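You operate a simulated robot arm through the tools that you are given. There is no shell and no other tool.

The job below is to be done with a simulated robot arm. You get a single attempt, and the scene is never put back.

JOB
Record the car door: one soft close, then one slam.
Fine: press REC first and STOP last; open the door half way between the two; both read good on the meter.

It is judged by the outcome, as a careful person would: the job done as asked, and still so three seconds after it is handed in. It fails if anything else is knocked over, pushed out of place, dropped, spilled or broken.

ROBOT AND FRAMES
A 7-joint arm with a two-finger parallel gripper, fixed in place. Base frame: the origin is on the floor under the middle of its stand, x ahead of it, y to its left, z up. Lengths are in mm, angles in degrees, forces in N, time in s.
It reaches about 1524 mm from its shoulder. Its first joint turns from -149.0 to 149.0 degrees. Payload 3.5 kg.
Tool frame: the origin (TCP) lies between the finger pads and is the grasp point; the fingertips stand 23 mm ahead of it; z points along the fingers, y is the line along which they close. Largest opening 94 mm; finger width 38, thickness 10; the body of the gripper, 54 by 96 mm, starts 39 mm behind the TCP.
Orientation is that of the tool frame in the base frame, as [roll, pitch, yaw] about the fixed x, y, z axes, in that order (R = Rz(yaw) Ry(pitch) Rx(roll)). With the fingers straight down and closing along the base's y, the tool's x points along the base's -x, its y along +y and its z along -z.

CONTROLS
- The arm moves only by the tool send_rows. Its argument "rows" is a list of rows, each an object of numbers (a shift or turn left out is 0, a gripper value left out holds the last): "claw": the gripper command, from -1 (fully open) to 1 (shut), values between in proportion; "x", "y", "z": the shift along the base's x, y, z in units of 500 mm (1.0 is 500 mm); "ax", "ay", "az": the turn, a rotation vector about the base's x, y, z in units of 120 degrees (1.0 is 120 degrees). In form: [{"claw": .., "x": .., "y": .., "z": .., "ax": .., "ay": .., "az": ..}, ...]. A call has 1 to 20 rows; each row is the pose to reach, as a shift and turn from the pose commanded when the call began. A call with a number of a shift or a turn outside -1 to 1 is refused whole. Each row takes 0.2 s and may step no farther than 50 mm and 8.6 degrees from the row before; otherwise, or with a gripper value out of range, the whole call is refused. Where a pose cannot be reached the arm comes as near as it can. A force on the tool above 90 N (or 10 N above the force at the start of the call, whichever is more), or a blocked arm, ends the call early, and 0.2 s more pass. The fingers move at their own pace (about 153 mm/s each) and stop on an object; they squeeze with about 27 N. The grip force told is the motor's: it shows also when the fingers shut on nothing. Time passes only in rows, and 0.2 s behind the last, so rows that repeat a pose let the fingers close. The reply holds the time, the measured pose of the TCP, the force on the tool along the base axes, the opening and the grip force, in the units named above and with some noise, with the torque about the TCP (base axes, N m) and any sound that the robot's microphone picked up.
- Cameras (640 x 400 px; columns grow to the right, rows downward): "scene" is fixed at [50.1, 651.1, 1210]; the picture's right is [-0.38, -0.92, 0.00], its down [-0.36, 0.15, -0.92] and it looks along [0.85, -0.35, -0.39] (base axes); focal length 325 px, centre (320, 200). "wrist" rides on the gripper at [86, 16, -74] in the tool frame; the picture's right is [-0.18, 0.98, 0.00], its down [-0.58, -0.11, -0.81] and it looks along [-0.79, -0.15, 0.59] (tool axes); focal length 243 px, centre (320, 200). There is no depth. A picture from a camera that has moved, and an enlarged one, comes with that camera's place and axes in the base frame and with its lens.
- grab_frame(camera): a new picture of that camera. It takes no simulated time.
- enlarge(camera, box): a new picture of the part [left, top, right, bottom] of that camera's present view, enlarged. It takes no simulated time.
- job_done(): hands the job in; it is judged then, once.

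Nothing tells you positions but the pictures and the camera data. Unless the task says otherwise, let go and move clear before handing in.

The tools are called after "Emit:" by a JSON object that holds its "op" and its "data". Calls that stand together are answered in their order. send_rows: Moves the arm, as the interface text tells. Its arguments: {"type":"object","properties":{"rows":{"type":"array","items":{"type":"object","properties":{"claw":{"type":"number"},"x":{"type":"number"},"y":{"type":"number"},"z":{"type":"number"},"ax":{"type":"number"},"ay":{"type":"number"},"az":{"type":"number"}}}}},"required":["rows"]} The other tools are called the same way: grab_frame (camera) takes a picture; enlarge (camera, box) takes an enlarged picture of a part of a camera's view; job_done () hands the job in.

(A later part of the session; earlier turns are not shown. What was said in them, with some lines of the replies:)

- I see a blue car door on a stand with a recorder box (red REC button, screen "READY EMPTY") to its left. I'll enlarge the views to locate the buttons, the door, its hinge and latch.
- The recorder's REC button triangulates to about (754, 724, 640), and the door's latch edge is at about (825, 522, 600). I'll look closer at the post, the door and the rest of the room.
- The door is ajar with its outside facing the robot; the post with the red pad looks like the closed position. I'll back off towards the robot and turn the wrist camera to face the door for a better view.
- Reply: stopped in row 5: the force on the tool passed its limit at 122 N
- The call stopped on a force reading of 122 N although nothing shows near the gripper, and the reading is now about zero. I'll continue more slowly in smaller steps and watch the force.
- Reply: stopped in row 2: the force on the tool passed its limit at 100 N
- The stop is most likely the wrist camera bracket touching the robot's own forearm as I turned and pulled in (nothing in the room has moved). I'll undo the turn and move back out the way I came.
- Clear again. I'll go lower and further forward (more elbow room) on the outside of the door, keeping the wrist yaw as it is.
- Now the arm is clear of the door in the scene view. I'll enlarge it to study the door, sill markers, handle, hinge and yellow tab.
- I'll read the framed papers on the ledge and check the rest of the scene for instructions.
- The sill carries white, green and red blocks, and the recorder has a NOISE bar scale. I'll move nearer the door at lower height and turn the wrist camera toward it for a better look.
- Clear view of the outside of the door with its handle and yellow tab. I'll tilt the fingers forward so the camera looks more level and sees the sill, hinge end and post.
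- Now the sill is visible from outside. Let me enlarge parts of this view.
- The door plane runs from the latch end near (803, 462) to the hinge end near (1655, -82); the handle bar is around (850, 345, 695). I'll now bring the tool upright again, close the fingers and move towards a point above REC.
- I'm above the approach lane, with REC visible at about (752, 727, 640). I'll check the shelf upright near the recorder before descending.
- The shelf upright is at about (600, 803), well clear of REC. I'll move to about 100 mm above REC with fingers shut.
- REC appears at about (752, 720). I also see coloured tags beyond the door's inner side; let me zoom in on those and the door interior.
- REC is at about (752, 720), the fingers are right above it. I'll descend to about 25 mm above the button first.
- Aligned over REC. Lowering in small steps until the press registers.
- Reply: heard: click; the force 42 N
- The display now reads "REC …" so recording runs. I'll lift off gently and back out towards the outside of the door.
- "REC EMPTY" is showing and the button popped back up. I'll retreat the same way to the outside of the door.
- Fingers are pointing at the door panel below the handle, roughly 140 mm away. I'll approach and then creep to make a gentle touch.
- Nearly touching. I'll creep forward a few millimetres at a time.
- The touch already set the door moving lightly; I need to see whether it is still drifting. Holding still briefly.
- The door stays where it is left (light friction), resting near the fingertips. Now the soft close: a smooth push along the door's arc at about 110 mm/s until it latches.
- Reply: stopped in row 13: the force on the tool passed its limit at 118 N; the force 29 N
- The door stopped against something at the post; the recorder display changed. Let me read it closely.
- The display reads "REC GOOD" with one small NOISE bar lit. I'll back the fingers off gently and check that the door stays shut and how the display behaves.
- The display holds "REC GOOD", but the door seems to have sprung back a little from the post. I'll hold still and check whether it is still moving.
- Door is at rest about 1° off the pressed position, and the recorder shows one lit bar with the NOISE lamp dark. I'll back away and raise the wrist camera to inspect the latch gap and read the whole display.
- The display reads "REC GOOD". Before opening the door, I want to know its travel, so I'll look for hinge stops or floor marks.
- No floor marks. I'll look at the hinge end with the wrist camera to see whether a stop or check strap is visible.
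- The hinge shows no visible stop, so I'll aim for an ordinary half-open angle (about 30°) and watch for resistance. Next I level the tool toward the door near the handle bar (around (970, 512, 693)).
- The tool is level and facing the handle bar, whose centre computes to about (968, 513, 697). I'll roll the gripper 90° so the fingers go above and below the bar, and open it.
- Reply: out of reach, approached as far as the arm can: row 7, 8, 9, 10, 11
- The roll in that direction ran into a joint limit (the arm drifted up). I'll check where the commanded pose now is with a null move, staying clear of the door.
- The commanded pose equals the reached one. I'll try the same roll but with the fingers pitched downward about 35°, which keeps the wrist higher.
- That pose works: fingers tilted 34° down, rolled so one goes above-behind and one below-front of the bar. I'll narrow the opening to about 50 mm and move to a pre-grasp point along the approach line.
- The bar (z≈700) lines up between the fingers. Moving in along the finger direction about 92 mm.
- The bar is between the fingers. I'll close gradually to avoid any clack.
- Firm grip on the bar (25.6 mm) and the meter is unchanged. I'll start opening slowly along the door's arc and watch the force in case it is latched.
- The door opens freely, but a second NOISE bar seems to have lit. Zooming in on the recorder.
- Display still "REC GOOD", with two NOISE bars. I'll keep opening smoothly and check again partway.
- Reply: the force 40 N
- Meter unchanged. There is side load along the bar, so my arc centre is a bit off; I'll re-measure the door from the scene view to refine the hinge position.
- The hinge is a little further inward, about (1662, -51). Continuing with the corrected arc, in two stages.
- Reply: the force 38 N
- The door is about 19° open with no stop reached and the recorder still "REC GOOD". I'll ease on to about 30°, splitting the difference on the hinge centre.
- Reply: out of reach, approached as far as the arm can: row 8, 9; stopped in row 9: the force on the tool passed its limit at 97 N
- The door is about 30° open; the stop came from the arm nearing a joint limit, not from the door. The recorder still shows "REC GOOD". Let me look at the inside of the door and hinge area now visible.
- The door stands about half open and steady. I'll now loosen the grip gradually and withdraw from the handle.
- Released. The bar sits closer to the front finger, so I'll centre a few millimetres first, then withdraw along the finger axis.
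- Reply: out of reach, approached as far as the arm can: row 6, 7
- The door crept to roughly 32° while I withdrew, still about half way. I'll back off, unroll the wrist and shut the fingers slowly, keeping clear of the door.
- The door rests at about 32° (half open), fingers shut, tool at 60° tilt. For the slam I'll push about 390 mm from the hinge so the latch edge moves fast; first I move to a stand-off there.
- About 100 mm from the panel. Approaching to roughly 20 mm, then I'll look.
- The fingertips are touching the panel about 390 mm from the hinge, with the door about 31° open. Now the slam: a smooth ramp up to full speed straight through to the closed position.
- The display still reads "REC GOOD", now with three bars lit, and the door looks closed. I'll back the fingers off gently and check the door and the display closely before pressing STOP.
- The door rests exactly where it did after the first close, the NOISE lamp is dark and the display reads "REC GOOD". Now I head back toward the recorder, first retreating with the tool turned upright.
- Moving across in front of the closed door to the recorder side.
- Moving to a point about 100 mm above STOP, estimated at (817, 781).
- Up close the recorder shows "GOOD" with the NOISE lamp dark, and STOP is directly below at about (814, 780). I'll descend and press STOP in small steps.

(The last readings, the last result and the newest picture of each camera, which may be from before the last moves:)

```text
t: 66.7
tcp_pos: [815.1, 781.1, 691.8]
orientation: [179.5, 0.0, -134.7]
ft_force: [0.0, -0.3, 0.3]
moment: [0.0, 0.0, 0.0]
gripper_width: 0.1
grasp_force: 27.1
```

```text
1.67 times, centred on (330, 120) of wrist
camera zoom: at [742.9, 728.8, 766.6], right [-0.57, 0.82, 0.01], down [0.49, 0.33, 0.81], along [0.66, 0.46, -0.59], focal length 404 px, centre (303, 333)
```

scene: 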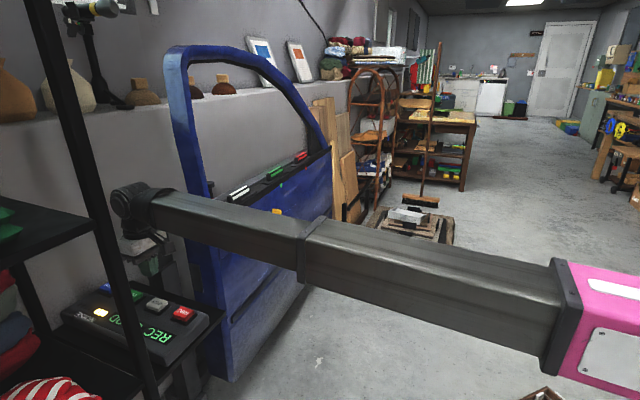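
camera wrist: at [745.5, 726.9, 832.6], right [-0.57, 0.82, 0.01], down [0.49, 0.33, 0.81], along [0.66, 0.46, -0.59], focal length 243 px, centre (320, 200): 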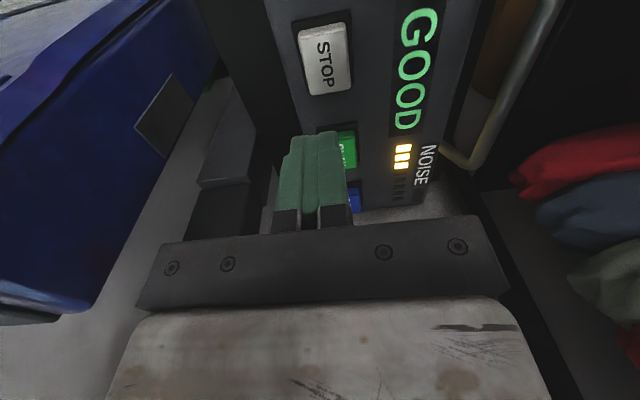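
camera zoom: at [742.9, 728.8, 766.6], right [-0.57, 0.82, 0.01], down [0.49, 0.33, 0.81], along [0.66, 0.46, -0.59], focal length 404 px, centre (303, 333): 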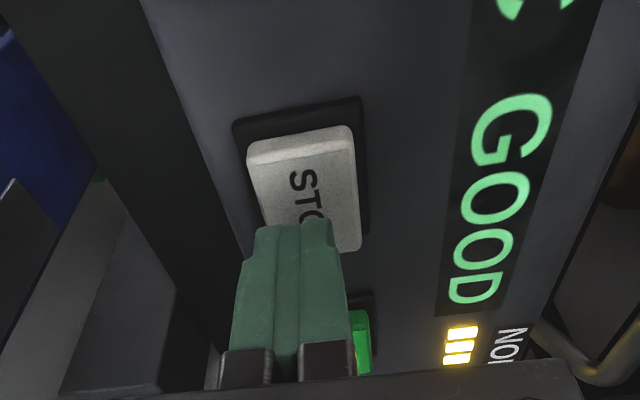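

STOP is centred under the fingertips. Pressing it now.

Emit:
{"op": "send_rows", "data": {"rows": [{"claw": 1, "z": -0.02}, {"z": -0.034}, {"z": -0.042}, {"z": -0.048}]}}

Emit:
{"op": "enlarge", "data": {"camera": "wrist", "box": [200, 0, 460, 240]}}

```text
t: 67.7
tcp_pos: [813.2, 780.0, 672.8]
orientation: [179.4, 0.3, -134.8]
ft_force: [-2.8, -1.1, 29.7]
moment: [-0.2, 0.17, 0.01]
gripper_width: 0.2
grasp_force: 26.9
heard: click
```

```text
1.67 times, centred on (330, 120) of wrist
camera zoom: at [742.4, 728.9, 746.2], right [-0.57, 0.82, 0.01], down [0.49, 0.33, 0.81], along [0.66, 0.46, -0.59], focal length 404 px, centre (303, 333)
```

zoom: 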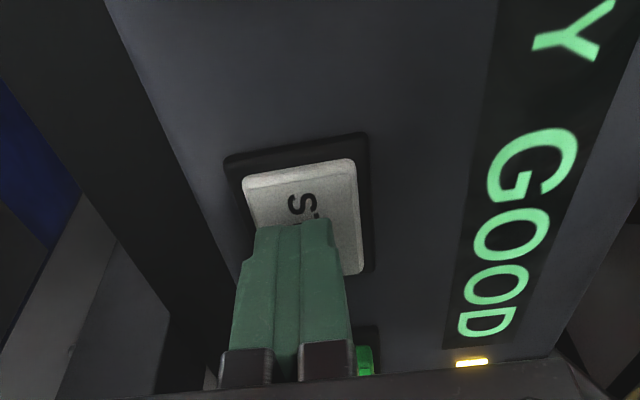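

The click registered and the display changed to "READY GOOD". I'll lift straight up and move clear.

Emit:
{"op": "send_rows", "data": {"rows": [{"claw": 1, "z": 0.01}, {"z": 0.03}, {"z": 0.08}, {"z": 0.16}, {"z": 0.2}]}}

Emit:
{"op": "grab_frame", "data": {"camera": "wrist"}}

Emit:
{"op": "enlarge", "data": {"camera": "scene", "box": [50, 200, 250, 370]}}

```text
t: 68.9
tcp_pos: [812.7, 780.0, 769.2]
orientation: [179.5, 0.0, -134.8]
ft_force: [-0.1, 0.4, -1.0]
moment: [0.02, 0.0, -0.05]
gripper_width: 0.2
grasp_force: 26.8
```

```text
taken
camera wrist: at [742.4, 728.7, 842.9], right [-0.57, 0.82, 0.01], down [0.49, 0.33, 0.81], along [0.66, 0.46, -0.59], focal length 243 px, centre (320, 200)
```

wrist: 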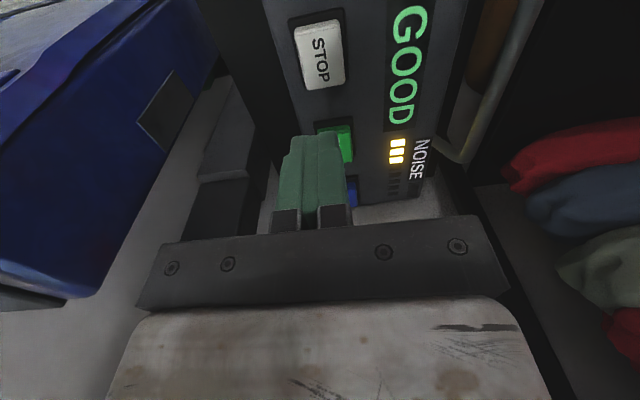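

```text
2.35 times, centred on (150, 285) of scene
camera zoom: at [50.1, 651.1, 1210.0], right [-0.38, -0.92, 0.0], down [-0.36, 0.15, -0.92], along [0.85, -0.35, -0.39], focal length 766 px, centre (720, 0)
```

zoom: 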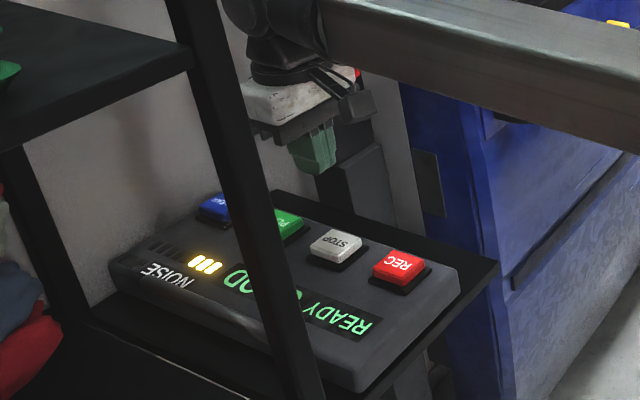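

"READY GOOD" is displayed and STOP popped back up. I'll retreat to a clear position and make a final check.

Emit:
{"op": "send_rows", "data": {"rows": [{"claw": 1, "x": -0.04, "y": -0.08, "z": 0.01}, {"x": -0.083, "y": -0.162, "z": 0.02}, {"x": -0.126, "y": -0.245, "z": 0.03}, {"x": -0.17, "y": -0.328, "z": 0.04}, {"x": -0.213, "y": -0.41, "z": 0.05}, {"x": -0.257, "y": -0.493, "z": 0.06}, {"x": -0.3, "y": -0.575, "z": 0.07}, {"x": -0.34, "y": -0.655, "z": 0.075}]}}

Emit:
{"op": "grab_frame", "data": {"camera": "scene"}}

Emit:
{"op": "enlarge", "data": {"camera": "scene", "box": [60, 260, 220, 380]}}

Emit:
{"op": "grab_frame", "data": {"camera": "wrist"}}

```text
t: 70.7
tcp_pos: [642.2, 453.5, 808.3]
orientation: [179.4, 0.1, -134.8]
ft_force: [0.3, -0.7, 0.5]
moment: [0.02, 0.03, -0.03]
gripper_width: 0.1
grasp_force: 27.1
```

```text
taken
```

scene: 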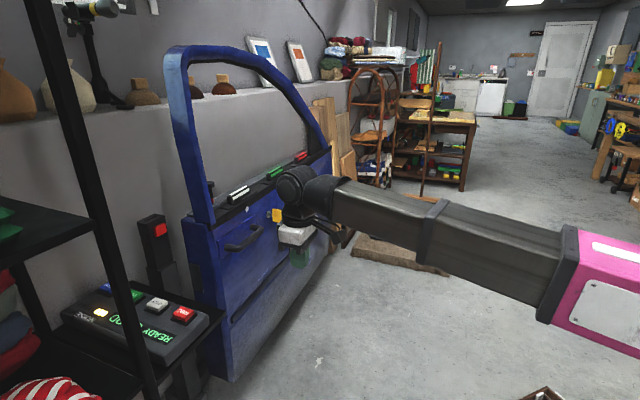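

```text
3.33 times, centred on (140, 320) of scene
camera zoom: at [50.1, 651.1, 1210.0], right [-0.38, -0.92, 0.0], down [-0.36, 0.15, -0.92], along [0.85, -0.35, -0.39], focal length 1085 px, centre (920, -200)
```

zoom: 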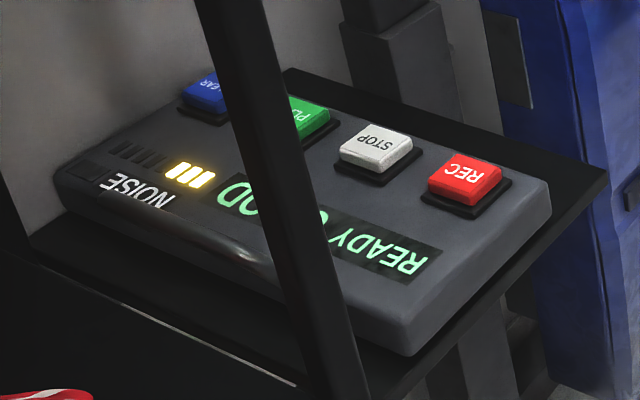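

```text
taken
camera wrist: at [571.8, 402.5, 881.9], right [-0.57, 0.82, 0.01], down [0.49, 0.33, 0.81], along [0.66, 0.46, -0.59], focal length 243 px, centre (320, 200)
```

wrist: 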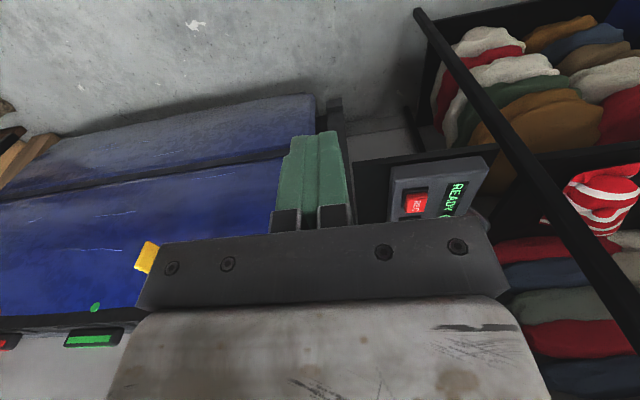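

The recorder reads "READY GOOD" after STOP. The door is shut, nothing I can see has moved or fallen, and the arm is clear, so I'm handing in.

REC was pressed first, then a soft close at about 110 mm/s, the door opened to about 30°, a slam at roughly five times the soft-close speed, and STOP last.

Three things I could not confirm:
- **Half way:** I found no door stop, so 30° is my estimate of half open. The door drifted to about 32° as I let go of the handle.
- **Meter:** it showed "GOOD" after each close, but three NOISE bars are lit. I take them to be the soft close, the opening and the slam.
- **Sound:** the robot's own microphone picked up the button clicks but neither close.

Emit:
{"op": "job_done", "data": {}}

```text
The job is handed in.
```

The job is handed in, and the recorder read "READY GOOD" after STOP. I don't have the judge's result.

- **Order:** I pressed REC first, then did the soft close, opened the door, slammed it, and pressed STOP last.
- **Soft close:** I pushed the door shut at about 110 mm/s near the latch end, and the display went from "EMPTY" to "GOOD". The push stopped at 118 N, over the force limit, once the door was shut. When I let go, the door eased back about 1° and stayed there.
- **Opening:** I pulled the door to about 30° by its handle, and it drifted to about 32° as I let go. I found no door stop or mark, so 30° is my estimate of half way.
- **Slam:** I pushed close to the hinge, so the door swung about five times as fast as in the soft close. The display still read "GOOD", and the door came to rest where it had after the soft close.

**Not confirmed:**
- **NOISE bars:** three bars are lit. They came on at the soft close, the opening and the slam, so I think they count door sounds, but I could not check that.
- **Sound:** the robot's microphone picked up both button clicks but neither close, so "GOOD" on the display is my only evidence for the levels.
- **Inside of the door:** I could not see the clips on its inside after the slam. Nothing I could see had moved or fallen.

Early on, the arm was stopped twice by force limits, most likely its wrist camera touching its own forearm.
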